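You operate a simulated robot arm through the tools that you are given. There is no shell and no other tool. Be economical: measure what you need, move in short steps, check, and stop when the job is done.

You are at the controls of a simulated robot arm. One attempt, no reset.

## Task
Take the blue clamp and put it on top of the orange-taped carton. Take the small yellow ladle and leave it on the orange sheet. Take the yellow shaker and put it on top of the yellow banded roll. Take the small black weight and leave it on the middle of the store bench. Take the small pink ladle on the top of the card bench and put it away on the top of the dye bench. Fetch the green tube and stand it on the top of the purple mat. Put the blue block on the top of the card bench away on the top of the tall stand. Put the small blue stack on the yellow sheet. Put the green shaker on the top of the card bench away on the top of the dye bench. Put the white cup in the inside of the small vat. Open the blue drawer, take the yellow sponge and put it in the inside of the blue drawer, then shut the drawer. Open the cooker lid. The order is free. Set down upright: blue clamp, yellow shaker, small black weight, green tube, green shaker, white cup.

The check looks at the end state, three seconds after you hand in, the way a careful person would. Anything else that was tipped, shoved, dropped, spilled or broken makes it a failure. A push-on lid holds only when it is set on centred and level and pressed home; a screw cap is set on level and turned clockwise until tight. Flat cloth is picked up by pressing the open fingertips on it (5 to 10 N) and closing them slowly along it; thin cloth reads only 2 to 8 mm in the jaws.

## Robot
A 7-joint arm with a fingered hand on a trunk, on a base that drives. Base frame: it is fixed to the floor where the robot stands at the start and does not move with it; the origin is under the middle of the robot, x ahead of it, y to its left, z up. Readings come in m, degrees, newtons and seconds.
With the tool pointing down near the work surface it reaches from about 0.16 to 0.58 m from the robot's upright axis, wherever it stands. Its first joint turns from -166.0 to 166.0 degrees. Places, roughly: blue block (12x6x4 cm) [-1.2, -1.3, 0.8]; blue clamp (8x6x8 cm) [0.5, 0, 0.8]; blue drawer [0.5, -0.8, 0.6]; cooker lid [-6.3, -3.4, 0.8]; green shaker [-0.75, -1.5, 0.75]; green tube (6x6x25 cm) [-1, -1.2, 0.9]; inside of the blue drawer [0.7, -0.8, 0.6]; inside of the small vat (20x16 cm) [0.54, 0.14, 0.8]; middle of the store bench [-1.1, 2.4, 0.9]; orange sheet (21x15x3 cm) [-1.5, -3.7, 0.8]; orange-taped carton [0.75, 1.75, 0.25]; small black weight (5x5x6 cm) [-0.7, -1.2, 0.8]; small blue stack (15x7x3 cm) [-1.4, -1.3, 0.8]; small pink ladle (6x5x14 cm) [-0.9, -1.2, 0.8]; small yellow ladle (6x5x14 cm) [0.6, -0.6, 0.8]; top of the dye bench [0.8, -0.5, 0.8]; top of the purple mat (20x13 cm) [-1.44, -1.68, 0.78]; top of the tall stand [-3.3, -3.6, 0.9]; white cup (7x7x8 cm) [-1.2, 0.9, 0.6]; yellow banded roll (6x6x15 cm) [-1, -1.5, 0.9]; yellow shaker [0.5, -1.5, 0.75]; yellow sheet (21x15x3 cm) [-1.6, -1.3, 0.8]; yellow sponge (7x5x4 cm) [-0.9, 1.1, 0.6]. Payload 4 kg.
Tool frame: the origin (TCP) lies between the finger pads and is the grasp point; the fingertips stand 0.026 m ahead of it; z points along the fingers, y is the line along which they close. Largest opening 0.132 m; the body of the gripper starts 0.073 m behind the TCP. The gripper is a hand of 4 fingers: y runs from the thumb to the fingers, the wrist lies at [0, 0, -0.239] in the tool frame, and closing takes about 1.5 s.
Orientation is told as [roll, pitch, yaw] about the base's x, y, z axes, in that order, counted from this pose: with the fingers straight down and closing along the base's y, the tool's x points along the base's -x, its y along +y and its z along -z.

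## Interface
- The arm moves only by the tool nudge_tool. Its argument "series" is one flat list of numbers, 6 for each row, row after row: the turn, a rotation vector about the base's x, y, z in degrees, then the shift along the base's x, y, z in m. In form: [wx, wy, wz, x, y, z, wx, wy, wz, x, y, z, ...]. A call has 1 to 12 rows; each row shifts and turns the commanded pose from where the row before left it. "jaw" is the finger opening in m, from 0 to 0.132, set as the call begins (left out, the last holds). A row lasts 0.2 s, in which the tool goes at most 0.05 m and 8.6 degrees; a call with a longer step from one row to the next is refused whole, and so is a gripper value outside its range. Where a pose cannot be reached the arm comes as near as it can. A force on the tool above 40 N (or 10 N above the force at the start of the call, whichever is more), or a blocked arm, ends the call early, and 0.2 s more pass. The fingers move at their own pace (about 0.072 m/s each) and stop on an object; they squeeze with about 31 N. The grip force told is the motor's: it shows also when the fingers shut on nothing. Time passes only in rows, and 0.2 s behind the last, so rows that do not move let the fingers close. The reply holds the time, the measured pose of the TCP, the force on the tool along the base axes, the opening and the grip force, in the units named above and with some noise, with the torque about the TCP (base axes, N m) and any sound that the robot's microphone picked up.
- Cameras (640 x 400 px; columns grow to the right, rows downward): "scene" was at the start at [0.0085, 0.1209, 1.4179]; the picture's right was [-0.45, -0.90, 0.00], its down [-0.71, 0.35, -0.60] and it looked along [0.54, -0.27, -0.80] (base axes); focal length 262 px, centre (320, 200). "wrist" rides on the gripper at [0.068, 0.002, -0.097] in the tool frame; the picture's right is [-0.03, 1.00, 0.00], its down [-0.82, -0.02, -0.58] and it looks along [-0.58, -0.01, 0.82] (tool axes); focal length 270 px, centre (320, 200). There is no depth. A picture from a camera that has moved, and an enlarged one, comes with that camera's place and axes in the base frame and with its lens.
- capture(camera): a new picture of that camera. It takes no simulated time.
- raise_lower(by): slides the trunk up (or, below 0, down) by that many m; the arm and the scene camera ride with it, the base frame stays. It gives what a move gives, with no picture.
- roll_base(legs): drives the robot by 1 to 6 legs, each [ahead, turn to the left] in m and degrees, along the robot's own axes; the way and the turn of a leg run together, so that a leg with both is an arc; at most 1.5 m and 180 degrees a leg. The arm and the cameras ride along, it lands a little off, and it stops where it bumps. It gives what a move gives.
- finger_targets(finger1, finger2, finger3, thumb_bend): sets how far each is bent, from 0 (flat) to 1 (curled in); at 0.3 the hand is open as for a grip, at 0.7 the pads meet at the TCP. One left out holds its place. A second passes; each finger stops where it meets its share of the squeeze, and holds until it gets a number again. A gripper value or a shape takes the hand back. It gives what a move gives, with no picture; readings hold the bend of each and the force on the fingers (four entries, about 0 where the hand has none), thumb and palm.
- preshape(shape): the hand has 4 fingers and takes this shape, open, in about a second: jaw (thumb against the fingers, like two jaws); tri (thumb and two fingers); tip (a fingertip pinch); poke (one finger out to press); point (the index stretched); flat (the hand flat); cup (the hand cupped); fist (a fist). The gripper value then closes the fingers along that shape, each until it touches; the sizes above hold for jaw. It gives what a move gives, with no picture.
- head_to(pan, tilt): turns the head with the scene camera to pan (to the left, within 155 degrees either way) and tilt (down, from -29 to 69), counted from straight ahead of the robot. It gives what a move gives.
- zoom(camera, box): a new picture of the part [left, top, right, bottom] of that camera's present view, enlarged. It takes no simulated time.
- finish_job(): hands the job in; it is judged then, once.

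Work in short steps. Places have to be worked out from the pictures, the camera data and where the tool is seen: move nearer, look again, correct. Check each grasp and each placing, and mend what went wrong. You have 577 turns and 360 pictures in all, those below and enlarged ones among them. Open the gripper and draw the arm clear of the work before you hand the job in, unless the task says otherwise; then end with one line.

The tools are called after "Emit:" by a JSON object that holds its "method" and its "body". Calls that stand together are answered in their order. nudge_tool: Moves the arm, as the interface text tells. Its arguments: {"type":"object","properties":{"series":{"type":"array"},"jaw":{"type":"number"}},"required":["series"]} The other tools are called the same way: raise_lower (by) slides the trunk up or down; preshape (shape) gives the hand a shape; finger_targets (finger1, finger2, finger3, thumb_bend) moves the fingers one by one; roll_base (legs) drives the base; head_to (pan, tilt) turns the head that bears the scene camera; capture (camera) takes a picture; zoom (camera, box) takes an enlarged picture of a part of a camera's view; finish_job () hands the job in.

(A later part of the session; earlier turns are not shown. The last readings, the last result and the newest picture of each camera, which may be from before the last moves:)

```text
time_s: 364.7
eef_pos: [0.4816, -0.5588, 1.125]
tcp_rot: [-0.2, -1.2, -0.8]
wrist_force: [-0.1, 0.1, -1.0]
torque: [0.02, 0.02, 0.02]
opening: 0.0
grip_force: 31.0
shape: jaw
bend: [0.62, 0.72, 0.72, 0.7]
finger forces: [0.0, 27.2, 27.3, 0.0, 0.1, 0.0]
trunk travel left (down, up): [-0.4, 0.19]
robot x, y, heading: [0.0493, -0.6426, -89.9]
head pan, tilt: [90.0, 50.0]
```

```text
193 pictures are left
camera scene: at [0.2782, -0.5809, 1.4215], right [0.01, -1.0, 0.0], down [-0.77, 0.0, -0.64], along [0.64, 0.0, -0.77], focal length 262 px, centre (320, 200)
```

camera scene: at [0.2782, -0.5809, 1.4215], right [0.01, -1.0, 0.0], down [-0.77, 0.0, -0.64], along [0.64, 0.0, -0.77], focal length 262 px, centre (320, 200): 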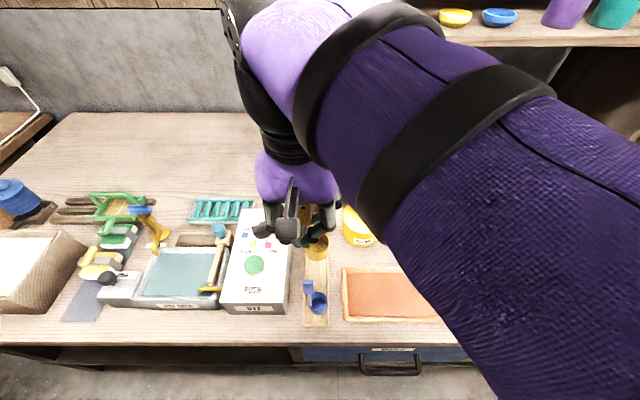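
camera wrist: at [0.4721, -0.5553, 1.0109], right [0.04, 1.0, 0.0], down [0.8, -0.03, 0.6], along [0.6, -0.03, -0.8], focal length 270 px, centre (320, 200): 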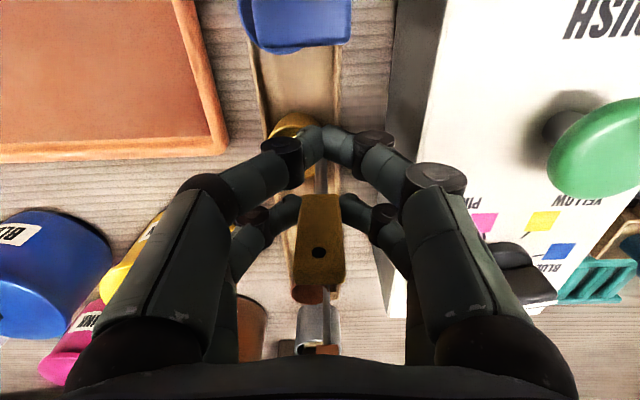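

Ladle is held. Drive to the orange-sheet bench: south, then west, ending with the bench on my left.

Emit:
{"method": "roll_base", "body": {"legs": [[1.0, 0], [0.96, 0], [0, -70], [0.85, 0], [0.75, 0], [0, -20]]}}

Emit:
{"method": "capture", "body": {"camera": "scene"}}

Emit:
{"method": "capture", "body": {"camera": "wrist"}}

```text
time_s: 386.9
eef_pos: [-1.2695, -3.706, 1.125]
tcp_rot: [-0.2, -1.4, -87.1]
wrist_force: [0.2, 0.0, -2.0]
torque: [0.01, -0.02, -0.02]
opening: 0.0001
grip_force: 31.0
shape: jaw
bend: [0.62, 0.72, 0.72, 0.7]
finger forces: [0.0, 27.2, 27.3, 0.0, 0.0, 0.0]
trunk travel left (down, up): [-0.4, 0.19]
robot x, y, heading: [-1.3821, -3.2767, -176.3]
head pan, tilt: [90.0, 50.0]
```

```text
192 pictures are left
camera scene: at [-1.3056, -3.5009, 1.4216], right [-1.0, -0.07, 0.0], down [-0.05, 0.76, -0.64], along [0.04, -0.64, -0.77], focal length 262 px, centre (320, 200)
```

scene: 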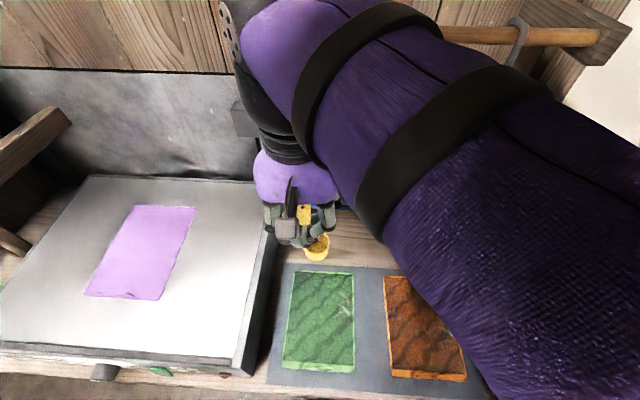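

```text
191 pictures are left
camera wrist: at [-1.2713, -3.6366, 1.2202], right [1.0, 0.02, 0.0], down [0.02, -0.8, 0.6], along [0.01, -0.6, -0.8], focal length 270 px, centre (320, 200)
```

wrist: 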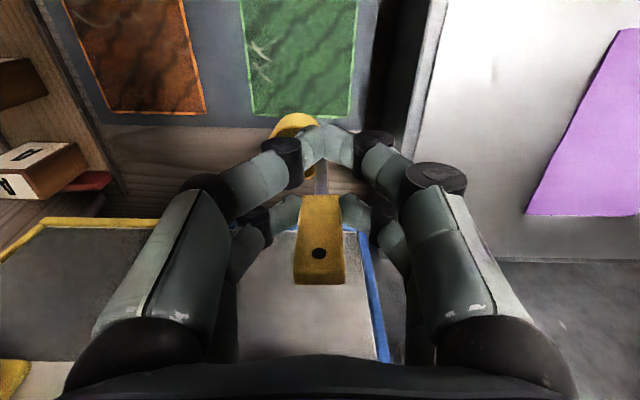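

Orange sheet centre ≈ (−1.523, −3.685); the cup hangs offset (−0.022, −0.011) from the TCP. Move the TCP to (−1.501, −3.674) and lower part-way.

Emit:
{"method": "nudge_tool", "body": {"series": [0, 0, 0, -0.046, 0.006, 0, 0, 0, 0, -0.046, 0.006, 0, 0, 0, 0, -0.046, 0.006, 0, 0, 0, 0, -0.046, 0.006, 0, 0, 0, 0, -0.046, 0.006, 0, 0, 0, 0, 0, 0, -0.045, 0, 0, 0, 0, 0, -0.045, 0, 0, 0, 0, 0, -0.045]}}

Emit:
{"method": "capture", "body": {"camera": "scene"}}

Emit:
{"method": "capture", "body": {"camera": "wrist"}}

```text
time_s: 388.7
eef_pos: [-1.5001, -3.6748, 0.9887]
tcp_rot: [-0.1, -1.4, -87.2]
wrist_force: [-0.3, -1.2, -0.1]
torque: [0.0, -0.03, 0.01]
opening: 0.0
grip_force: 30.6
shape: jaw
bend: [0.62, 0.72, 0.72, 0.7]
finger forces: [0.0, 27.4, 27.4, 0.0, 0.1, 0.1]
trunk travel left (down, up): [-0.4, 0.19]
robot x, y, heading: [-1.3821, -3.2759, -176.0]
head pan, tilt: [90.0, 50.0]
```

```text
190 pictures are left
camera scene: at [-1.3058, -3.5009, 1.4216], right [-1.0, -0.07, 0.0], down [-0.05, 0.76, -0.64], along [0.04, -0.64, -0.77], focal length 262 px, centre (320, 200)
```

scene: 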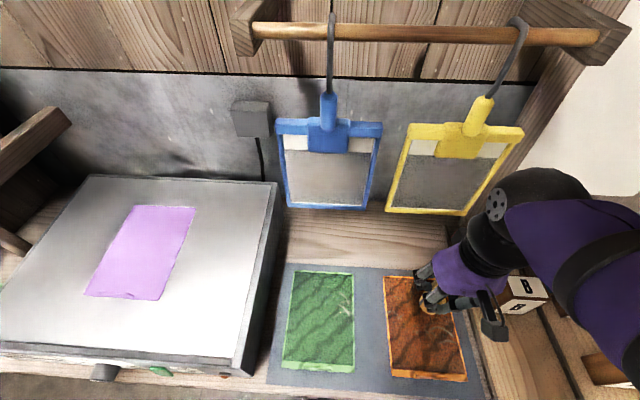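

```text
189 pictures are left
camera wrist: at [-1.5017, -3.6043, 1.0837], right [1.0, 0.02, 0.0], down [0.02, -0.8, 0.6], along [0.01, -0.6, -0.8], focal length 270 px, centre (320, 200)
```

wrist: 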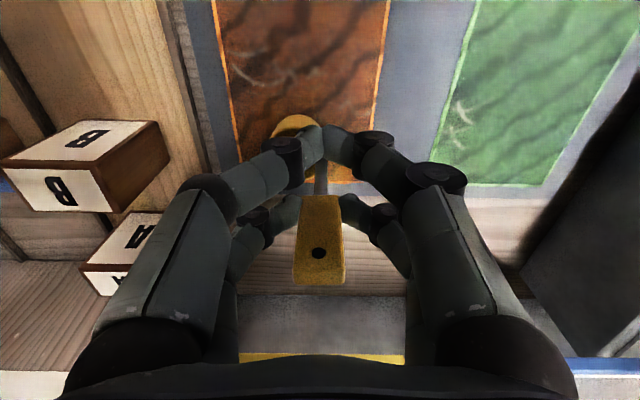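

Cup is above the sheet. Lower to contact.

Emit:
{"method": "nudge_tool", "body": {"series": [0, 0, 0, 0, 0, -0.025, 0, 0, 0, 0, 0, -0.02, 0, 0, 0, 0, 0, -0.012]}}

Emit:
{"method": "nudge_tool", "body": {"series": [0, 0, 0, 0, 0, -0.006, 0, 0, 0, 0, 0, -0.006]}}

Emit:
{"method": "capture", "body": {"camera": "wrist"}}

```text
time_s: 389.5
eef_pos: [-1.4982, -3.676, 0.9346]
tcp_rot: [-0.2, -1.5, -87.1]
wrist_force: [0.3, -0.5, 0.2]
torque: [0.0, 0.0, 0.04]
opening: 0.0001
grip_force: 31.1
shape: jaw
bend: [0.62, 0.73, 0.72, 0.7]
finger forces: [0.1, 27.2, 27.3, 0.1, 0.1, 0.1]
trunk travel left (down, up): [-0.4, 0.19]
robot x, y, heading: [-1.3804, -3.2768, -175.9]
head pan, tilt: [90.0, 50.0]
```

```text
time_s: 390.1
eef_pos: [-1.4975, -3.6758, 0.9205]
tcp_rot: [-0.2, -1.5, -87.1]
wrist_force: [0.4, 0.5, -0.5]
torque: [-0.01, -0.02, 0.0]
opening: 0.0
grip_force: 30.4
shape: jaw
bend: [0.62, 0.73, 0.72, 0.7]
finger forces: [0.0, 27.3, 27.3, 0.0, 0.0, 0.0]
trunk travel left (down, up): [-0.4, 0.19]
robot x, y, heading: [-1.3834, -3.2783, -176.5]
head pan, tilt: [90.0, 50.0]
```

```text
188 pictures are left
camera wrist: at [-1.5011, -3.6061, 1.0163], right [1.0, 0.03, 0.0], down [0.02, -0.8, 0.6], along [0.01, -0.6, -0.8], focal length 270 px, centre (320, 200)
```

wrist: 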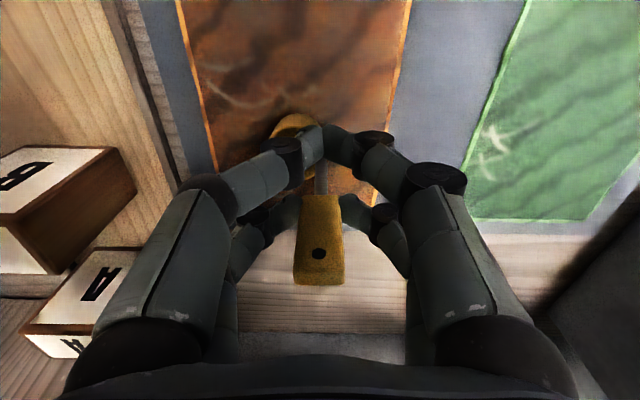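

Emit:
{"method": "nudge_tool", "body": {"series": [0, 0, 0, 0, 0, -0.006, 0, 0, 0, 0, 0, -0.006]}}

Emit:
{"method": "nudge_tool", "body": {"series": [0, 0, 0, 0, 0, -0.006, 0, 0, 0, 0, 0, -0.006]}}

Emit:
{"method": "nudge_tool", "body": {"series": [0, 0, 0, 0, 0, -0.006, 0, 0, 0, 0, 0, -0.006]}}

```text
time_s: 390.7
eef_pos: [-1.4987, -3.6779, 0.9108]
tcp_rot: [-0.3, -1.8, -87.0]
wrist_force: [0.8, 1.0, 26.2]
torque: [-0.44, -0.05, 0.0]
opening: 0.0001
grip_force: 30.6
shape: jaw
bend: [0.62, 0.74, 0.74, 0.7]
finger forces: [0.1, 36.0, 35.6, 0.0, 0.1, 0.1]
trunk travel left (down, up): [-0.4, 0.19]
robot x, y, heading: [-1.3818, -3.2776, -176.3]
head pan, tilt: [90.0, 50.0]
```

```text
time_s: 391.1
eef_pos: [-1.4978, -3.679, 0.9102]
tcp_rot: [-0.5, -2.2, -87.0]
wrist_force: [2.0, 4.0, 30.5]
torque: [-0.48, -0.06, 0.07]
opening: 0.0
grip_force: 31.4
shape: jaw
bend: [0.62, 0.75, 0.75, 0.7]
finger forces: [0.0, 36.6, 35.2, 0.0, 0.0, 0.0]
trunk travel left (down, up): [-0.4, 0.19]
robot x, y, heading: [-1.3851, -3.2772, -176.2]
head pan, tilt: [90.0, 50.0]
stopped in row 1: the force on the tool passed its limit at 44 N (the readings are from after the stop); the commanded pose is now the measured one
```

```text
time_s: 391.4
eef_pos: [-1.4972, -3.6806, 0.9088]
tcp_rot: [-0.6, -2.6, -87.1]
wrist_force: [2.8, 4.2, 30.0]
torque: [-0.52, -0.11, 0.1]
opening: 0.0
grip_force: 30.9
shape: jaw
bend: [0.62, 0.75, 0.75, 0.7]
finger forces: [0.1, 37.0, 34.7, 0.0, 0.0, 0.1]
trunk travel left (down, up): [-0.4, 0.19]
robot x, y, heading: [-1.3853, -3.2762, -176.3]
head pan, tilt: [90.0, 50.0]
stopped in row 1: the force on the tool passed its limit at 44 N (the readings are from after the stop); the commanded pose is now the measured one
```

Contact made; relieve the pressure, open and rise.

Emit:
{"method": "nudge_tool", "body": {"series": [0, 0, 0, 0, 0, 0.004, 0, 0, 0, 0, 0, 0, 0, 0, 0, 0, 0, 0]}}

Emit:
{"method": "nudge_tool", "body": {"series": [0, 0, 0, 0, 0, 0, 0, 0, 0, 0, 0, 0, 0, 0, 0, 0, 0, 0, 0, 0, 0, 0, 0, 0.03, 0, 0, 0, 0, 0, 0.04, 0, 0, 0, 0, 0, 0.045, 0, 0, 0, 0, 0, 0.045], "jaw": 0.06}}

Emit:
{"method": "zoom", "body": {"camera": "scene", "box": [340, 220, 540, 390]}}

Emit:
{"method": "capture", "body": {"camera": "wrist"}}

```text
time_s: 392.2
eef_pos: [-1.499, -3.6798, 0.9121]
tcp_rot: [-0.4, -2.3, -87.2]
wrist_force: [1.4, 1.6, 14.9]
torque: [-0.22, -0.06, 0.03]
opening: 0.0
grip_force: 31.4
shape: jaw
bend: [0.62, 0.75, 0.75, 0.7]
finger forces: [0.1, 33.1, 31.8, 0.0, 0.0, 0.0]
trunk travel left (down, up): [-0.4, 0.19]
robot x, y, heading: [-1.3855, -3.2775, -176.2]
head pan, tilt: [90.0, 50.0]
```

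```text
time_s: 393.9
eef_pos: [-1.4988, -3.6788, 1.0679]
tcp_rot: [-0.4, -2.1, -87.0]
wrist_force: [-0.6, -0.1, 0.2]
torque: [0.0, -0.01, -0.01]
opening: 0.0596
grip_force: 0.1
shape: jaw
bend: [0.73, 0.73, 0.73, 0.7]
finger forces: [0.0, 0.0, 0.0, 0.0, 0.1, 0.0]
trunk travel left (down, up): [-0.4, 0.19]
robot x, y, heading: [-1.3844, -3.2754, -176.0]
head pan, tilt: [90.0, 50.0]
```

```text
2.35 times, centred on (440, 305) of scene
camera zoom: at [-1.3057, -3.5009, 1.4215], right [-1.0, -0.07, 0.0], down [-0.05, 0.76, -0.64], along [0.04, -0.64, -0.77], focal length 616 px, centre (38, -47)
```

zoom: 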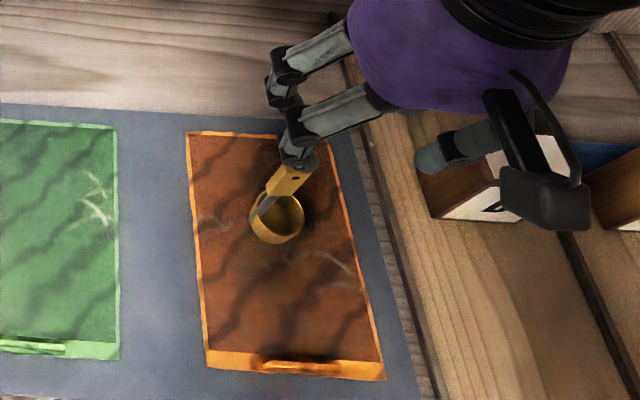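

```text
186 pictures are left
camera wrist: at [-1.4999, -3.6073, 1.1624], right [1.0, 0.02, -0.01], down [0.02, -0.79, 0.61], along [0.01, -0.61, -0.79], focal length 270 px, centre (320, 200)
```

wrist: 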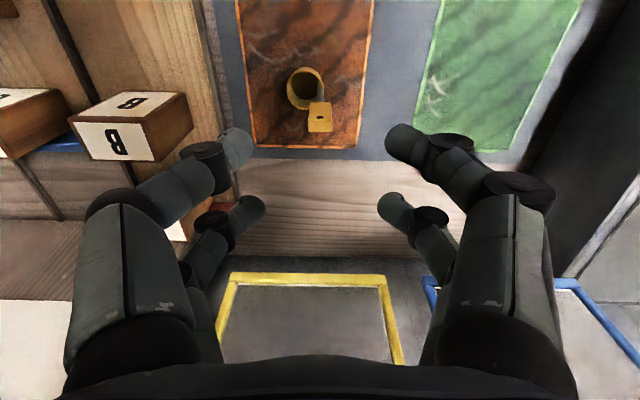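

Ladle stands on the orange sheet. Retrace the way out, go up between the benches, and come along the card bench's +y side with it on my left.

Emit:
{"method": "roll_base", "body": {"legs": [[0, 18], [-0.8, 0], [-0.7, 0], [0, -112], [0.95, 0], [0.85, 0]]}}

Emit:
{"method": "roll_base", "body": {"legs": [[0, 90], [0.9, 0], [0.5, 0]]}}

Emit:
{"method": "capture", "body": {"camera": "scene"}}

Emit:
{"method": "capture", "body": {"camera": "wrist"}}

```text
time_s: 416.4
eef_pos: [-0.4759, -0.7963, 1.0686]
tcp_rot: [-0.3, -2.2, -178.5]
wrist_force: [0.5, -0.6, 0.4]
torque: [0.01, 0.01, -0.03]
opening: 0.0595
grip_force: 0.0
shape: jaw
bend: [0.73, 0.73, 0.73, 0.7]
finger forces: [0.0, 0.0, 0.1, 0.0, 0.0, 0.1]
trunk travel left (down, up): [-0.4, 0.19]
robot x, y, heading: [-0.0767, -0.9222, 92.4]
head pan, tilt: [90.0, 50.0]
```

```text
time_s: 423.5
eef_pos: [-0.6621, -1.3412, 1.0682]
tcp_rot: [-0.3, -2.1, -88.2]
wrist_force: [0.2, 0.1, 0.3]
torque: [-0.03, -0.01, 0.0]
opening: 0.0598
grip_force: 0.0
shape: jaw
bend: [0.73, 0.73, 0.73, 0.7]
finger forces: [0.0, 0.0, 0.1, 0.0, 0.0, 0.0]
trunk travel left (down, up): [-0.4, 0.19]
robot x, y, heading: [-0.5415, -0.9405, -176.7]
head pan, tilt: [90.0, 50.0]
stopped in leg 2: the robot was blocked; the commanded pose is now the measured one
```

```text
185 pictures are left
camera scene: at [-0.465, -1.1653, 1.4217], right [-1.0, -0.06, 0.0], down [-0.04, 0.76, -0.64], along [0.04, -0.64, -0.77], focal length 262 px, centre (320, 200)
```

scene: 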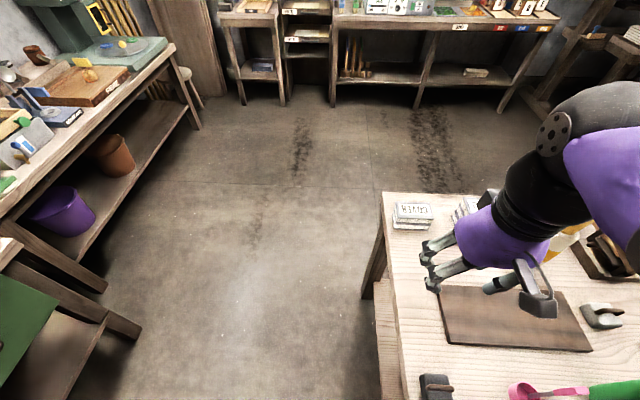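

```text
184 pictures are left
camera wrist: at [-0.6635, -1.2705, 1.1612], right [1.0, 0.01, 0.0], down [0.01, -0.79, 0.61], along [0.0, -0.61, -0.79], focal length 270 px, centre (320, 200)
```

wrist: 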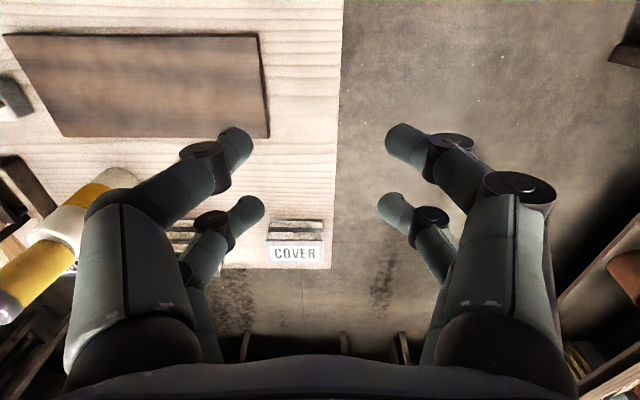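

The front corner touched the bench edge, so I back off and re-approach 10 cm farther out, with the trunk raised so the hand clears the tall tube.

Emit:
{"method": "raise_lower", "body": {"by": 0.15}}

Emit:
{"method": "roll_base", "body": {"legs": [[-0.25, 0], [0, -22], [0.35, 0], [0, 19], [0.85, 0]]}}

Emit:
{"method": "capture", "body": {"camera": "scene"}}

Emit:
{"method": "capture", "body": {"camera": "wrist"}}

```text
time_s: 425.2
eef_pos: [-0.6637, -1.3422, 1.217]
tcp_rot: [-0.3, -2.0, -88.1]
wrist_force: [0.2, -0.2, 0.1]
torque: [0.03, 0.02, 0.0]
opening: 0.0598
grip_force: 0.1
shape: jaw
bend: [0.73, 0.73, 0.73, 0.7]
finger forces: [0.0, 0.0, 0.0, 0.0, 0.1, 0.1]
trunk travel left (down, up): [-0.55, 0.04]
robot x, y, heading: [-0.5409, -0.9432, -176.8]
head pan, tilt: [90.0, 50.0]
```

```text
time_s: 435.4
eef_pos: [-1.5991, -1.2166, 1.2172]
tcp_rot: [-0.2, -2.1, -90.8]
wrist_force: [-0.3, 0.1, -0.3]
torque: [0.0, 0.03, 0.01]
opening: 0.0597
grip_force: 0.0
shape: jaw
bend: [0.73, 0.73, 0.73, 0.7]
finger forces: [0.0, 0.0, 0.1, 0.1, 0.1, 0.0]
trunk travel left (down, up): [-0.55, 0.04]
robot x, y, heading: [-1.4589, -0.8213, -179.4]
head pan, tilt: [90.0, 50.0]
```

```text
183 pictures are left
camera scene: at [-1.3943, -1.05, 1.5716], right [-1.0, -0.01, 0.0], down [-0.01, 0.77, -0.64], along [0.01, -0.64, -0.77], focal length 262 px, centre (320, 200)
```

scene: 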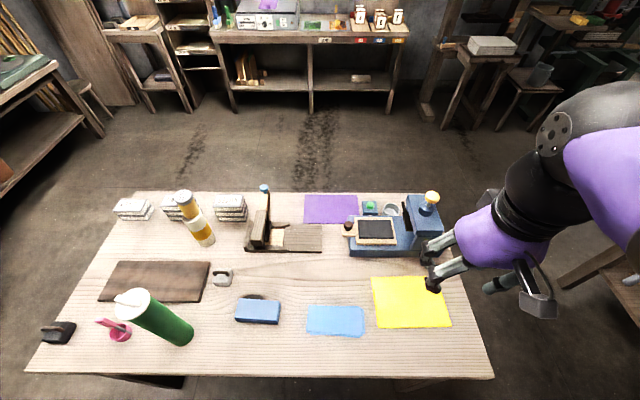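

```text
182 pictures are left
camera wrist: at [-1.5974, -1.1457, 1.3109], right [1.0, -0.04, 0.0], down [-0.03, -0.79, 0.61], along [-0.03, -0.61, -0.8], focal length 270 px, centre (320, 200)
```

wrist: 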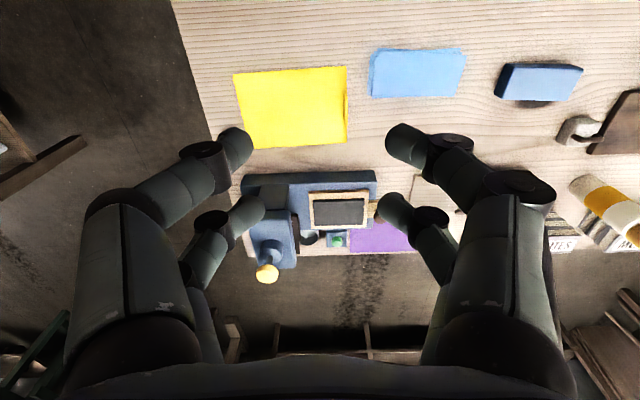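

Stack at (−1.4345, −1.262) and yellow sheet centre (−1.657, −1.314). I lower the trunk, rotate the hand +90° to close across the stack's 7 cm width, and move above it.

Emit:
{"method": "nudge_tool", "body": {"series": [0, 0, 7.6, 0.014, -0.004, 0, 0, 0, 7.6, 0.014, -0.004, 0, 0, 0, 7.6, 0.014, -0.004, 0, 0, 0, 7.6, 0.014, -0.004, 0, 0, 0, 7.6, 0.014, -0.004, 0, 0, 0, 7.6, 0.014, -0.004, 0, 0, 0, 7.6, 0.014, -0.004, 0, 0, 0, 7.6, 0.014, -0.004, 0, 0, 0, 7.6, 0.014, -0.004, 0, 0, 0, 7.6, 0.014, -0.004, 0, 0, 0, 7.6, 0.014, -0.004, 0, 0, 0, 4, 0.01, -0.001, 0], "jaw": 0.11}}

Emit:
{"method": "raise_lower", "body": {"by": -0.15}}

Emit:
{"method": "nudge_tool", "body": {"series": [0, 0, 0, 0, 0, -0.045, 0, 0, 0, 0, 0, -0.045, 0, 0, 0, 0, 0, -0.045]}}

Emit:
{"method": "capture", "body": {"camera": "wrist"}}

```text
time_s: 438.0
eef_pos: [-1.4364, -1.2608, 1.2166]
tcp_rot: [-0.3, -2.1, -3.1]
wrist_force: [0.1, -0.8, 0.5]
torque: [0.0, 0.0, 0.01]
opening: 0.1097
grip_force: 0.2
shape: jaw
bend: [0.56, 0.56, 0.56, 0.4]
finger forces: [0.0, 0.1, 0.0, 0.0, 0.0, 0.1]
trunk travel left (down, up): [-0.55, 0.04]
robot x, y, heading: [-1.4583, -0.821, -179.4]
head pan, tilt: [90.0, 50.0]
```

```text
time_s: 439.7
eef_pos: [-1.4363, -1.2602, 1.0665]
tcp_rot: [-0.2, -2.1, -3.2]
wrist_force: [0.3, -0.1, 0.2]
torque: [0.0, 0.0, -0.03]
opening: 0.1098
grip_force: 0.0
shape: jaw
bend: [0.56, 0.56, 0.56, 0.4]
finger forces: [0.0, 0.1, 0.0, 0.1, 0.0, 0.0]
trunk travel left (down, up): [-0.4, 0.19]
robot x, y, heading: [-1.4619, -0.8225, -179.2]
head pan, tilt: [90.0, 50.0]
```

```text
time_s: 440.5
eef_pos: [-1.439, -1.2622, 0.9315]
tcp_rot: [-0.2, -1.9, -3.2]
wrist_force: [0.6, -0.5, 0.5]
torque: [0.0, -0.01, -0.01]
opening: 0.1099
grip_force: 0.1
shape: jaw
bend: [0.56, 0.56, 0.56, 0.4]
finger forces: [0.1, 0.0, 0.1, 0.1, 0.0, 0.1]
trunk travel left (down, up): [-0.4, 0.19]
robot x, y, heading: [-1.4589, -0.821, -179.4]
head pan, tilt: [90.0, 50.0]
```

```text
181 pictures are left
camera wrist: at [-1.5109, -1.2563, 1.025], right [0.08, 1.0, 0.0], down [0.79, -0.06, 0.61], along [0.6, -0.05, -0.8], focal length 270 px, centre (320, 200)
```

wrist: 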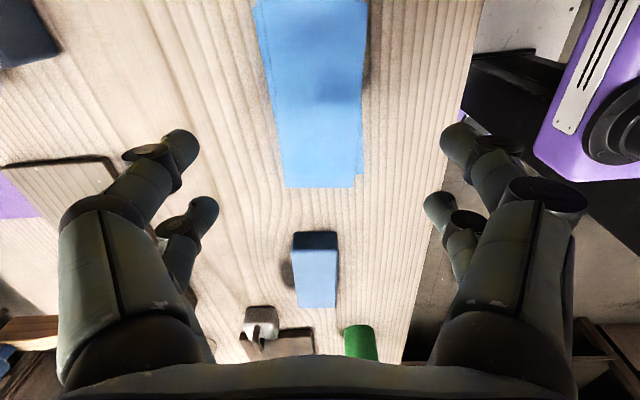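

Aligned over the stack. Descend to z≈0.806 and grip.

Emit:
{"method": "nudge_tool", "body": {"series": [0, 0, 0, 0.004, -0.002, -0.045, 0, 0, 0, 0, 0, -0.045, 0, 0, 0, 0, 0, -0.025, 0, 0, 0, 0, 0, -0.01]}}

Emit:
{"method": "nudge_tool", "body": {"series": [0, 0, 0, 0, 0, 0, 0, 0, 0, 0, 0, 0, 0, 0, 0, 0, 0, 0, 0, 0, 0, 0, 0, 0, 0, 0, 0, 0, 0, 0, 0, 0, 0, 0, 0, 0], "jaw": 0.03}}

Emit:
{"method": "capture", "body": {"camera": "wrist"}}

```text
time_s: 441.5
eef_pos: [-1.4313, -1.2651, 0.8057]
tcp_rot: [-0.5, -2.1, -3.1]
wrist_force: [-1.2, -3.1, 14.8]
torque: [0.93, 0.31, 0.15]
opening: 0.1094
grip_force: 0.1
shape: jaw
bend: [0.59, 0.56, 0.56, 0.4]
finger forces: [15.2, 0.0, 0.1, 0.0, 0.0, 0.0]
trunk travel left (down, up): [-0.4, 0.19]
robot x, y, heading: [-1.4584, -0.8236, -179.4]
head pan, tilt: [90.0, 50.0]
```

```text
time_s: 442.9
eef_pos: [-1.4319, -1.2618, 0.8065]
tcp_rot: [-0.6, -2.1, -3.2]
wrist_force: [0.4, 7.4, 36.0]
torque: [0.16, -0.17, -0.06]
opening: 0.056
grip_force: 31.4
shape: jaw
bend: [0.72, 0.67, 0.71, 0.74]
finger forces: [39.2, 34.6, 69.7, 0.0, 18.9, 0.0]
trunk travel left (down, up): [-0.4, 0.19]
robot x, y, heading: [-1.4589, -0.8197, -179.2]
head pan, tilt: [90.0, 50.0]
```

```text
180 pictures are left
camera wrist: at [-1.5036, -1.2568, 0.9009], right [0.08, 1.0, -0.01], down [0.79, -0.06, 0.61], along [0.6, -0.05, -0.79], focal length 270 px, centre (320, 200)
```

wrist: 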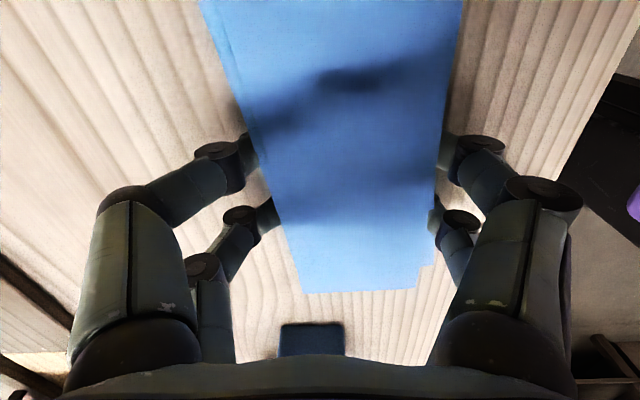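

Gripped. Lift 8 cm and check.

Emit:
{"method": "nudge_tool", "body": {"series": [0, 0, 0, 0, 0, 0.015, 0, 0, 0, 0, 0, 0.03, 0, 0, 0, 0, 0, 0.04, 0, 0, 0, -0.04, -0.01, 0, 0, 0, 0, -0.04, -0.01, 0, 0, 0, 0, -0.04, -0.01, 0, 0, 0, 0, -0.04, -0.01, 0, 0, 0, 0, -0.04, -0.01, 0, 0, 0, 0, -0.025, -0.002, 0]}}

Emit:
{"method": "capture", "body": {"camera": "wrist"}}

Emit:
{"method": "capture", "body": {"camera": "scene"}}

```text
time_s: 444.9
eef_pos: [-1.6584, -1.3174, 0.8924]
tcp_rot: [-0.2, -2.1, -3.1]
wrist_force: [-0.5, 0.0, -1.1]
torque: [-0.01, 0.01, 0.02]
opening: 0.0548
grip_force: 30.9
shape: jaw
bend: [0.72, 0.69, 0.65, 0.72]
finger forces: [30.0, 31.4, 37.0, 0.1, 24.5, 0.0]
trunk travel left (down, up): [-0.4, 0.19]
robot x, y, heading: [-1.4592, -0.82, -179.3]
head pan, tilt: [90.0, 50.0]
```

```text
179 pictures are left
camera wrist: at [-1.7308, -1.3116, 0.9857], right [0.08, 1.0, 0.0], down [0.79, -0.06, 0.61], along [0.6, -0.05, -0.8], focal length 270 px, centre (320, 200)
```

wrist: 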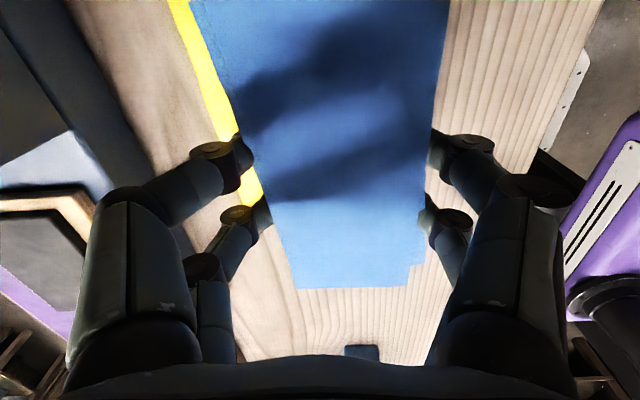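

```text
178 pictures are left
camera scene: at [-1.3943, -1.0502, 1.4215], right [-1.0, -0.01, 0.0], down [-0.01, 0.77, -0.64], along [0.01, -0.64, -0.77], focal length 262 px, centre (320, 200)
```

scene: 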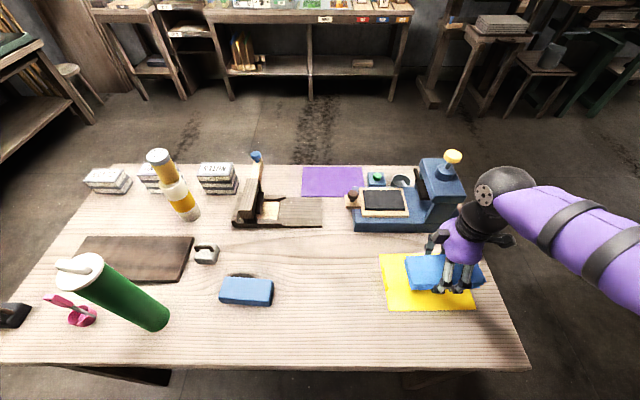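

Stack is right above the sheet's centre. Lower to contact.

Emit:
{"method": "nudge_tool", "body": {"series": [0, 0, 0, 0.004, 0, -0.03, 0, 0, 0, 0, 0, -0.02, 0, 0, 0, 0, 0, -0.012]}}

Emit:
{"method": "nudge_tool", "body": {"series": [0, 0, 0, 0, 0, -0.006, 0, 0, 0, 0, 0, -0.006, 0, 0, 0, 0, 0, -0.005]}}

Emit:
{"method": "nudge_tool", "body": {"series": [0, 0, 0, 0, 0, 0.001, 0, 0, 0, 0, 0, 0, 0, 0, 0, 0, 0, 0, 0, 0, 0, 0, 0, 0], "jaw": 0.11}}

Emit:
{"method": "nudge_tool", "body": {"series": [0, 0, 0, 0, 0, 0.04, 0, 0, 0, 0, 0, 0.045, 0, 0, 0, 0, 0, 0.045, 0, 0, 0, 0, 0, 0.045, 0, 0, 0, 0, 0, 0.045]}}

Emit:
{"method": "capture", "body": {"camera": "scene"}}

```text
time_s: 445.7
eef_pos: [-1.6536, -1.3161, 0.8279]
tcp_rot: [-0.3, -1.9, -3.1]
wrist_force: [0.0, 0.1, -0.9]
torque: [0.01, 0.0, -0.01]
opening: 0.0547
grip_force: 31.1
shape: jaw
bend: [0.72, 0.69, 0.65, 0.72]
finger forces: [30.0, 31.4, 37.1, 0.0, 24.4, 0.0]
trunk travel left (down, up): [-0.4, 0.19]
robot x, y, heading: [-1.4571, -0.8204, -179.3]
head pan, tilt: [90.0, 50.0]
```

```text
time_s: 446.5
eef_pos: [-1.6537, -1.3155, 0.812]
tcp_rot: [-0.3, -2.2, -3.1]
wrist_force: [-1.2, 1.4, 5.7]
torque: [-0.15, -0.11, -0.01]
opening: 0.0548
grip_force: 31.2
shape: jaw
bend: [0.72, 0.69, 0.65, 0.72]
finger forces: [30.3, 31.8, 44.6, 0.1, 24.2, 0.0]
trunk travel left (down, up): [-0.4, 0.19]
robot x, y, heading: [-1.4625, -0.823, -179.1]
head pan, tilt: [90.0, 50.0]
```

```text
time_s: 447.5
eef_pos: [-1.6542, -1.3151, 0.8119]
tcp_rot: [-0.3, -2.1, -3.1]
wrist_force: [-1.1, -0.3, 0.4]
torque: [-0.01, 0.02, 0.02]
opening: 0.1094
grip_force: 0.0
shape: jaw
bend: [0.56, 0.56, 0.56, 0.4]
finger forces: [0.0, 0.1, 0.0, 0.0, 0.0, 0.1]
trunk travel left (down, up): [-0.4, 0.19]
robot x, y, heading: [-1.461, -0.8232, -179.0]
head pan, tilt: [90.0, 50.0]
```

```text
time_s: 448.7
eef_pos: [-1.6514, -1.3156, 1.0354]
tcp_rot: [-0.2, -2.1, -3.2]
wrist_force: [-0.8, -0.5, 0.4]
torque: [-0.02, -0.01, 0.04]
opening: 0.1097
grip_force: 0.1
shape: jaw
bend: [0.56, 0.56, 0.56, 0.4]
finger forces: [0.0, 0.0, 0.0, 0.0, 0.0, 0.0]
trunk travel left (down, up): [-0.4, 0.19]
robot x, y, heading: [-1.4615, -0.8203, -179.1]
head pan, tilt: [90.0, 50.0]
```

```text
177 pictures are left
camera scene: at [-1.3941, -1.0501, 1.4215], right [-1.0, -0.01, 0.0], down [-0.01, 0.77, -0.64], along [0.01, -0.64, -0.77], focal length 262 px, centre (320, 200)
```

scene: 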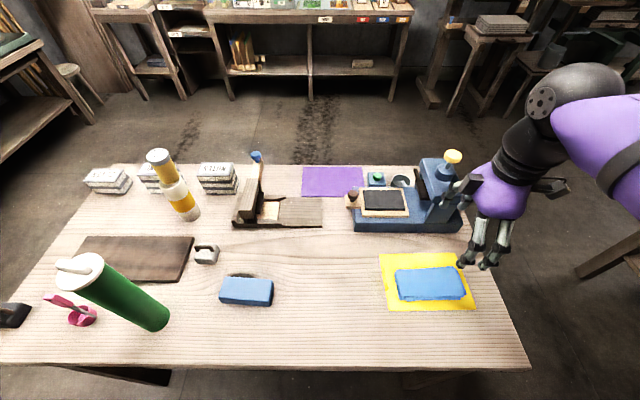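

Stack is on the yellow sheet. Next the green tube at about (−0.993, −1.233): reverse 0.45 m and position the hand above it.

Emit:
{"method": "raise_lower", "body": {"by": 0.14}}

Emit:
{"method": "roll_base", "body": {"legs": [[-0.46, 0]]}}

Emit:
{"method": "nudge_tool", "body": {"series": [0, 0, 0, 0.03, 0.01, 0, 0, 0, 0, 0.04, 0.02, 0, 0, 0, 0, 0.04, 0.02, 0, 0, 0, 0, 0.04, 0.015, 0, 0, 0, 0, 0.04, 0.012, 0]}}

Emit:
{"method": "capture", "body": {"camera": "wrist"}}

Emit:
{"method": "capture", "body": {"camera": "scene"}}

```text
time_s: 450.4
eef_pos: [-1.6513, -1.3163, 1.176]
tcp_rot: [-0.3, -2.0, -3.0]
wrist_force: [-0.2, 0.0, 0.0]
torque: [0.0, -0.02, 0.01]
opening: 0.1102
grip_force: 0.0
shape: jaw
bend: [0.56, 0.56, 0.56, 0.4]
finger forces: [0.0, 0.0, 0.0, 0.0, 0.0, 0.0]
trunk travel left (down, up): [-0.54, 0.05]
robot x, y, heading: [-1.4608, -0.8237, -179.3]
head pan, tilt: [90.0, 50.0]
```

```text
time_s: 453.2
eef_pos: [-1.1931, -1.3106, 1.1752]
tcp_rot: [-0.3, -2.1, -3.4]
wrist_force: [-0.4, -0.6, 0.2]
torque: [0.01, 0.02, 0.0]
opening: 0.11
grip_force: 0.1
shape: jaw
bend: [0.56, 0.56, 0.56, 0.4]
finger forces: [0.0, 0.0, 0.0, 0.1, 0.0, 0.0]
trunk travel left (down, up): [-0.54, 0.05]
robot x, y, heading: [-1.0019, -0.8144, -179.3]
head pan, tilt: [90.0, 50.0]
```

```text
time_s: 454.4
eef_pos: [-1.0062, -1.2322, 1.1736]
tcp_rot: [-0.4, -2.1, -3.2]
wrist_force: [0.1, -1.1, 0.1]
torque: [0.03, -0.02, 0.04]
opening: 0.1097
grip_force: 0.0
shape: jaw
bend: [0.56, 0.56, 0.56, 0.4]
finger forces: [0.0, 0.0, 0.0, 0.0, 0.0, 0.0]
trunk travel left (down, up): [-0.54, 0.05]
robot x, y, heading: [-0.9988, -0.8149, -179.5]
head pan, tilt: [90.0, 50.0]
```

```text
176 pictures are left
camera wrist: at [-1.0774, -1.2264, 1.2686], right [0.08, 1.0, 0.0], down [0.79, -0.06, 0.61], along [0.6, -0.05, -0.8], focal length 270 px, centre (320, 200)
```

wrist: 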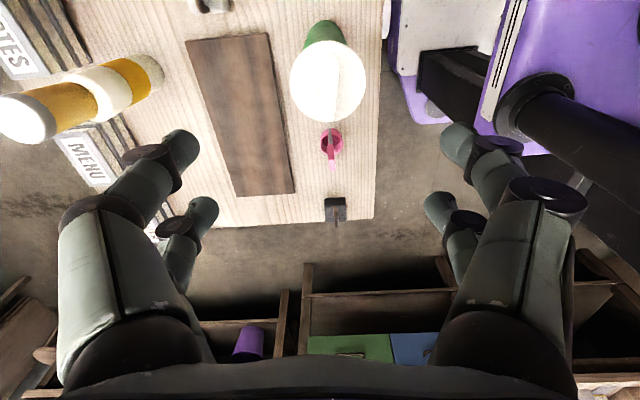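

```text
175 pictures are left
camera scene: at [-0.9359, -1.045, 1.5616], right [-1.0, -0.01, 0.0], down [-0.01, 0.77, -0.64], along [0.01, -0.64, -0.77], focal length 262 px, centre (320, 200)
```

scene: 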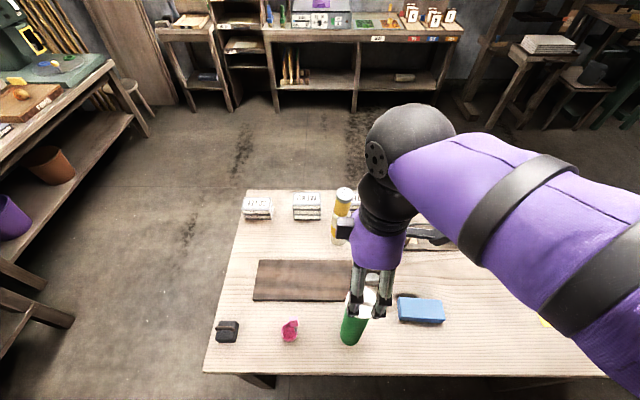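

Tube centre ≈ (−1.019, −1.226). Correct and descend to 1.04 for a check.

Emit:
{"method": "nudge_tool", "body": {"series": [0, 0, 0, -0.013, 0.006, -0.03, 0, 0, 0, 0, 0, -0.04, 0, 0, 0, 0, 0, -0.04, 0, 0, 0, 0, 0, -0.025]}}

Emit:
{"method": "capture", "body": {"camera": "wrist"}}

```text
time_s: 455.4
eef_pos: [-1.0194, -1.2253, 1.0394]
tcp_rot: [-0.3, -2.1, -3.2]
wrist_force: [-0.1, -0.5, -0.5]
torque: [0.0, 0.01, 0.0]
opening: 0.11
grip_force: 0.0
shape: jaw
bend: [0.56, 0.56, 0.56, 0.4]
finger forces: [0.1, 0.0, 0.1, 0.0, 0.0, 0.0]
trunk travel left (down, up): [-0.54, 0.05]
robot x, y, heading: [-0.9995, -0.816, -179.3]
head pan, tilt: [90.0, 50.0]
```

```text
174 pictures are left
camera wrist: at [-1.0913, -1.22, 1.1347], right [0.08, 1.0, 0.0], down [0.79, -0.06, 0.61], along [0.6, -0.05, -0.79], focal length 270 px, centre (320, 200)
```

wrist: 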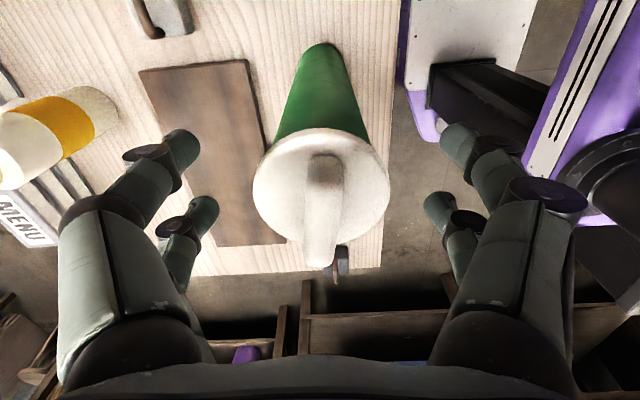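

Cap is centred; its lever rises to ~1.04, so I grip at TCP z 0.976.

Emit:
{"method": "nudge_tool", "body": {"series": [0, 0, 0, 0, 0, -0.032, 0, 0, 0, 0, 0, -0.031]}}

Emit:
{"method": "nudge_tool", "body": {"series": [0, 0, 0, 0, 0, 0, 0, 0, 0, 0, 0, 0, 0, 0, 0, 0, 0, 0, 0, 0, 0, 0, 0, 0, 0, 0, 0, 0, 0, 0, 0, 0, 0, 0, 0, 0], "jaw": 0.02}}

Emit:
{"method": "capture", "body": {"camera": "wrist"}}

```text
time_s: 456.0
eef_pos: [-1.0186, -1.2257, 0.9805]
tcp_rot: [-0.6, -2.0, -3.2]
wrist_force: [-2.1, -0.5, 22.2]
torque: [0.06, 0.19, 0.03]
opening: 0.11
grip_force: 0.1
shape: jaw
bend: [0.56, 0.56, 0.56, 0.4]
finger forces: [0.1, 0.1, 0.0, 0.1, 0.1, 21.6]
trunk travel left (down, up): [-0.54, 0.05]
robot x, y, heading: [-1.0015, -0.8205, -179.4]
head pan, tilt: [90.0, 50.0]
```

```text
time_s: 457.1
eef_pos: [-1.0189, -1.2269, 0.9797]
tcp_rot: [-0.7, -2.1, -3.1]
wrist_force: [-1.6, 2.2, 19.7]
torque: [0.25, 0.21, 0.01]
opening: 0.0335
grip_force: 30.9
shape: jaw
bend: [0.74, 0.74, 0.73, 0.7]
finger forces: [32.1, 30.4, 28.7, 0.0, 25.6, 34.0]
trunk travel left (down, up): [-0.54, 0.05]
robot x, y, heading: [-0.9962, -0.816, -179.5]
head pan, tilt: [90.0, 50.0]
stopped in row 5: the force on the tool passed its limit at 40 N (the readings are from after the stop); the commanded pose is now the measured one
```

```text
173 pictures are left
camera wrist: at [-1.0905, -1.2199, 1.0738], right [0.08, 1.0, -0.01], down [0.79, -0.06, 0.61], along [0.6, -0.06, -0.79], focal length 270 px, centre (320, 200)
```

wrist: 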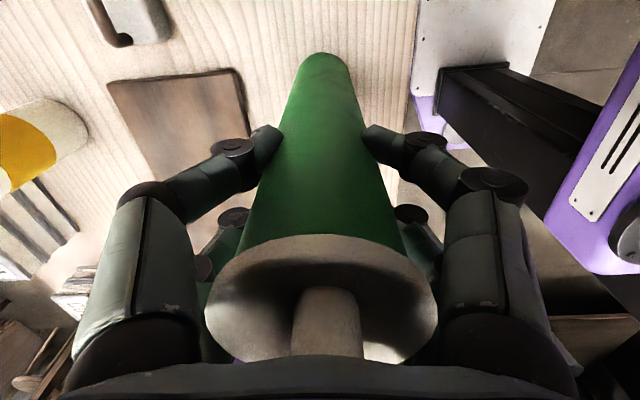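

Gripped with all digits (palm just touches the lever). Lift and draw in.

Emit:
{"method": "nudge_tool", "body": {"series": [0, 0, 0, 0, 0, 0.02, 0, 0, 0, 0, 0, 0.045, 0, 0, 0, 0, 0, 0.045, 0, 0, 0, 0, 0, 0.045, 0, 0, 0, 0, 0.03, 0.03, 0, 0, 0, 0, 0.04, 0, 0, 0, 0, 0, 0.04, 0]}}

Emit:
{"method": "capture", "body": {"camera": "scene"}}

```text
time_s: 458.7
eef_pos: [-1.019, -1.1174, 1.1639]
tcp_rot: [-0.4, -2.1, -3.3]
wrist_force: [-0.8, -0.1, -1.6]
torque: [0.0, -0.01, 0.02]
opening: 0.0332
grip_force: 30.9
shape: jaw
bend: [0.74, 0.74, 0.73, 0.7]
finger forces: [30.4, 29.4, 29.5, 0.0, 25.8, 20.5]
trunk travel left (down, up): [-0.54, 0.05]
robot x, y, heading: [-0.9991, -0.8167, -179.5]
head pan, tilt: [90.0, 50.0]
```

```text
172 pictures are left
camera scene: at [-0.9364, -1.0451, 1.5616], right [-1.0, -0.01, 0.0], down [-0.01, 0.77, -0.64], along [0.01, -0.64, -0.77], focal length 262 px, centre (320, 200)
```

scene: 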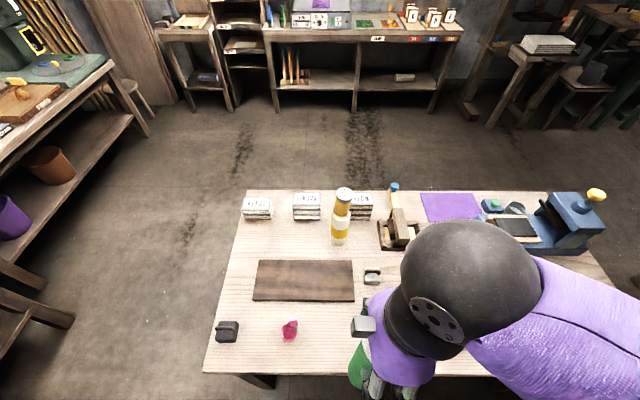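

Tube is up and in close. Drive round to the −y side (reverse, down, then reverse along the bench).

Emit:
{"method": "roll_base", "body": {"legs": [[-0.86, 0], [0, 90], [1.3, 0], [0, 90]]}}

```text
time_s: 478.1
eef_pos: [-0.0511, -1.8307, 1.1632]
tcp_rot: [-0.3, -2.2, -179.9]
wrist_force: [0.0, 1.1, -2.6]
torque: [-0.02, -0.02, 0.0]
opening: 0.0329
grip_force: 30.1
shape: jaw
bend: [0.74, 0.74, 0.73, 0.7]
finger forces: [28.8, 28.0, 29.4, 0.0, 26.1, 19.9]
trunk travel left (down, up): [-0.54, 0.05]
robot x, y, heading: [-0.0507, -2.1307, 4.0]
head pan, tilt: [90.0, 50.0]
```

Emit:
{"method": "roll_base", "body": {"legs": [[0, -5.5], [-0.7, 0], [-0.68, 0], [0, 1.5]]}}

Emit:
{"method": "capture", "body": {"camera": "scene"}}

```text
time_s: 486.1
eef_pos: [-1.4036, -1.7958, 1.1632]
tcp_rot: [-0.4, -2.1, 176.0]
wrist_force: [1.0, -0.6, -2.5]
torque: [-0.03, 0.04, -0.01]
opening: 0.0333
grip_force: 31.0
shape: jaw
bend: [0.74, 0.74, 0.73, 0.7]
finger forces: [29.0, 28.1, 29.4, 0.1, 26.2, 19.6]
trunk travel left (down, up): [-0.54, 0.05]
robot x, y, heading: [-1.4278, -2.0966, 0.1]
head pan, tilt: [90.0, 50.0]
```

```text
171 pictures are left
camera scene: at [-1.4844, -1.8663, 1.5616], right [1.0, 0.0, 0.0], down [0.0, -0.77, -0.64], along [0.0, 0.64, -0.77], focal length 262 px, centre (320, 200)
```

scene: 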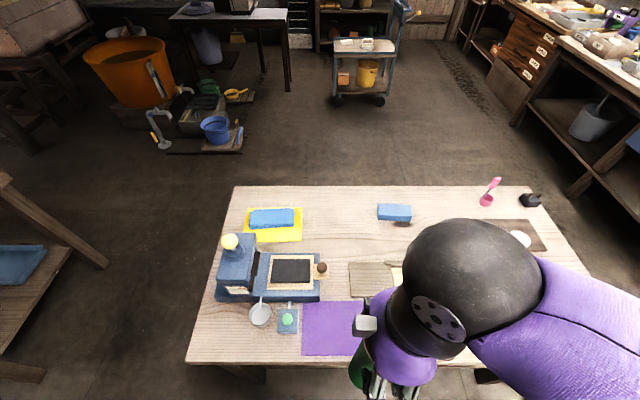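

Mat spans x −1.537..−1.337, y −1.745..−1.603; centre (−1.437, −1.674). Move over it and lower to ~2 cm above.

Emit:
{"method": "nudge_tool", "body": {"series": [0, 0, 0, -0.011, 0.04, 0, 0, 0, 0, -0.011, 0.041, 0, 0, 0, 0, -0.011, 0.041, 0, 0, 0, 0, 0, 0, -0.045, 0, 0, 0, 0, 0, -0.045, 0, 0, 0, 0, 0, -0.045, 0, 0, 0, 0, 0, -0.02]}}

Emit:
{"method": "capture", "body": {"camera": "wrist"}}

Emit:
{"method": "capture", "body": {"camera": "scene"}}

```text
time_s: 487.7
eef_pos: [-1.4382, -1.6738, 1.0083]
tcp_rot: [-0.4, -2.1, 176.2]
wrist_force: [-0.2, 0.0, -1.4]
torque: [0.03, 0.01, 0.03]
opening: 0.0327
grip_force: 31.4
shape: jaw
bend: [0.74, 0.74, 0.73, 0.7]
finger forces: [29.0, 28.2, 29.9, 0.0, 26.4, 18.7]
trunk travel left (down, up): [-0.54, 0.05]
robot x, y, heading: [-1.425, -2.1001, 0.3]
head pan, tilt: [90.0, 50.0]
```

```text
170 pictures are left
camera wrist: at [-1.3669, -1.6821, 1.1024], right [-0.09, -1.0, -0.01], down [-0.79, 0.07, 0.61], along [-0.6, 0.06, -0.79], focal length 270 px, centre (320, 200)
```

wrist: 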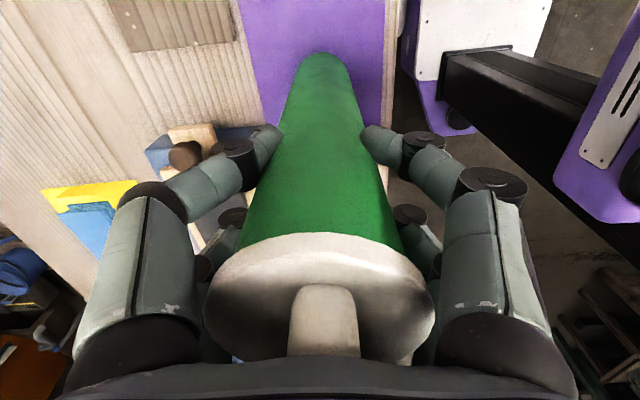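

```text
169 pictures are left
camera scene: at [-1.4852, -1.8658, 1.5615], right [1.0, 0.0, 0.0], down [0.0, -0.77, -0.64], along [0.0, 0.64, -0.77], focal length 262 px, centre (320, 200)
```

scene: 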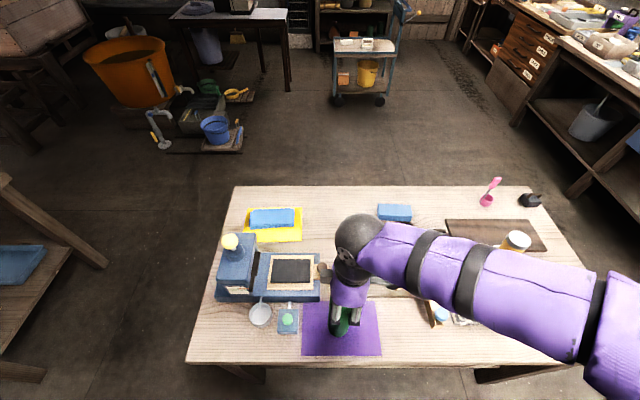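

Centred over the mat. Lower to contact.

Emit:
{"method": "nudge_tool", "body": {"series": [0, 0, 0, 0, 0, -0.01, 0, 0, 0, 0, 0, -0.006, 0, 0, 0, 0, 0, -0.005]}}

Emit:
{"method": "nudge_tool", "body": {"series": [0, 0, 0, 0, 0, -0.004, 0, 0, 0, 0, 0, -0.003]}}

```text
time_s: 488.5
eef_pos: [-1.4382, -1.6746, 0.9865]
tcp_rot: [-0.3, -2.0, 176.1]
wrist_force: [0.5, 0.8, -2.1]
torque: [0.0, -0.01, 0.0]
opening: 0.0328
grip_force: 30.9
shape: jaw
bend: [0.74, 0.74, 0.73, 0.7]
finger forces: [29.2, 28.2, 29.9, 0.0, 26.4, 18.6]
trunk travel left (down, up): [-0.54, 0.05]
robot x, y, heading: [-1.4245, -2.0943, 0.4]
head pan, tilt: [90.0, 50.0]
```

```text
time_s: 489.1
eef_pos: [-1.4373, -1.6747, 0.9839]
tcp_rot: [-0.7, -2.1, 176.1]
wrist_force: [1.5, -1.5, 33.6]
torque: [-0.27, -0.41, 0.0]
opening: 0.0324
grip_force: 31.1
shape: jaw
bend: [0.74, 0.74, 0.73, 0.7]
finger forces: [31.7, 29.6, 29.7, 0.1, 27.1, 37.9]
trunk travel left (down, up): [-0.54, 0.05]
robot x, y, heading: [-1.4246, -2.1016, 0.1]
head pan, tilt: [90.0, 50.0]
```

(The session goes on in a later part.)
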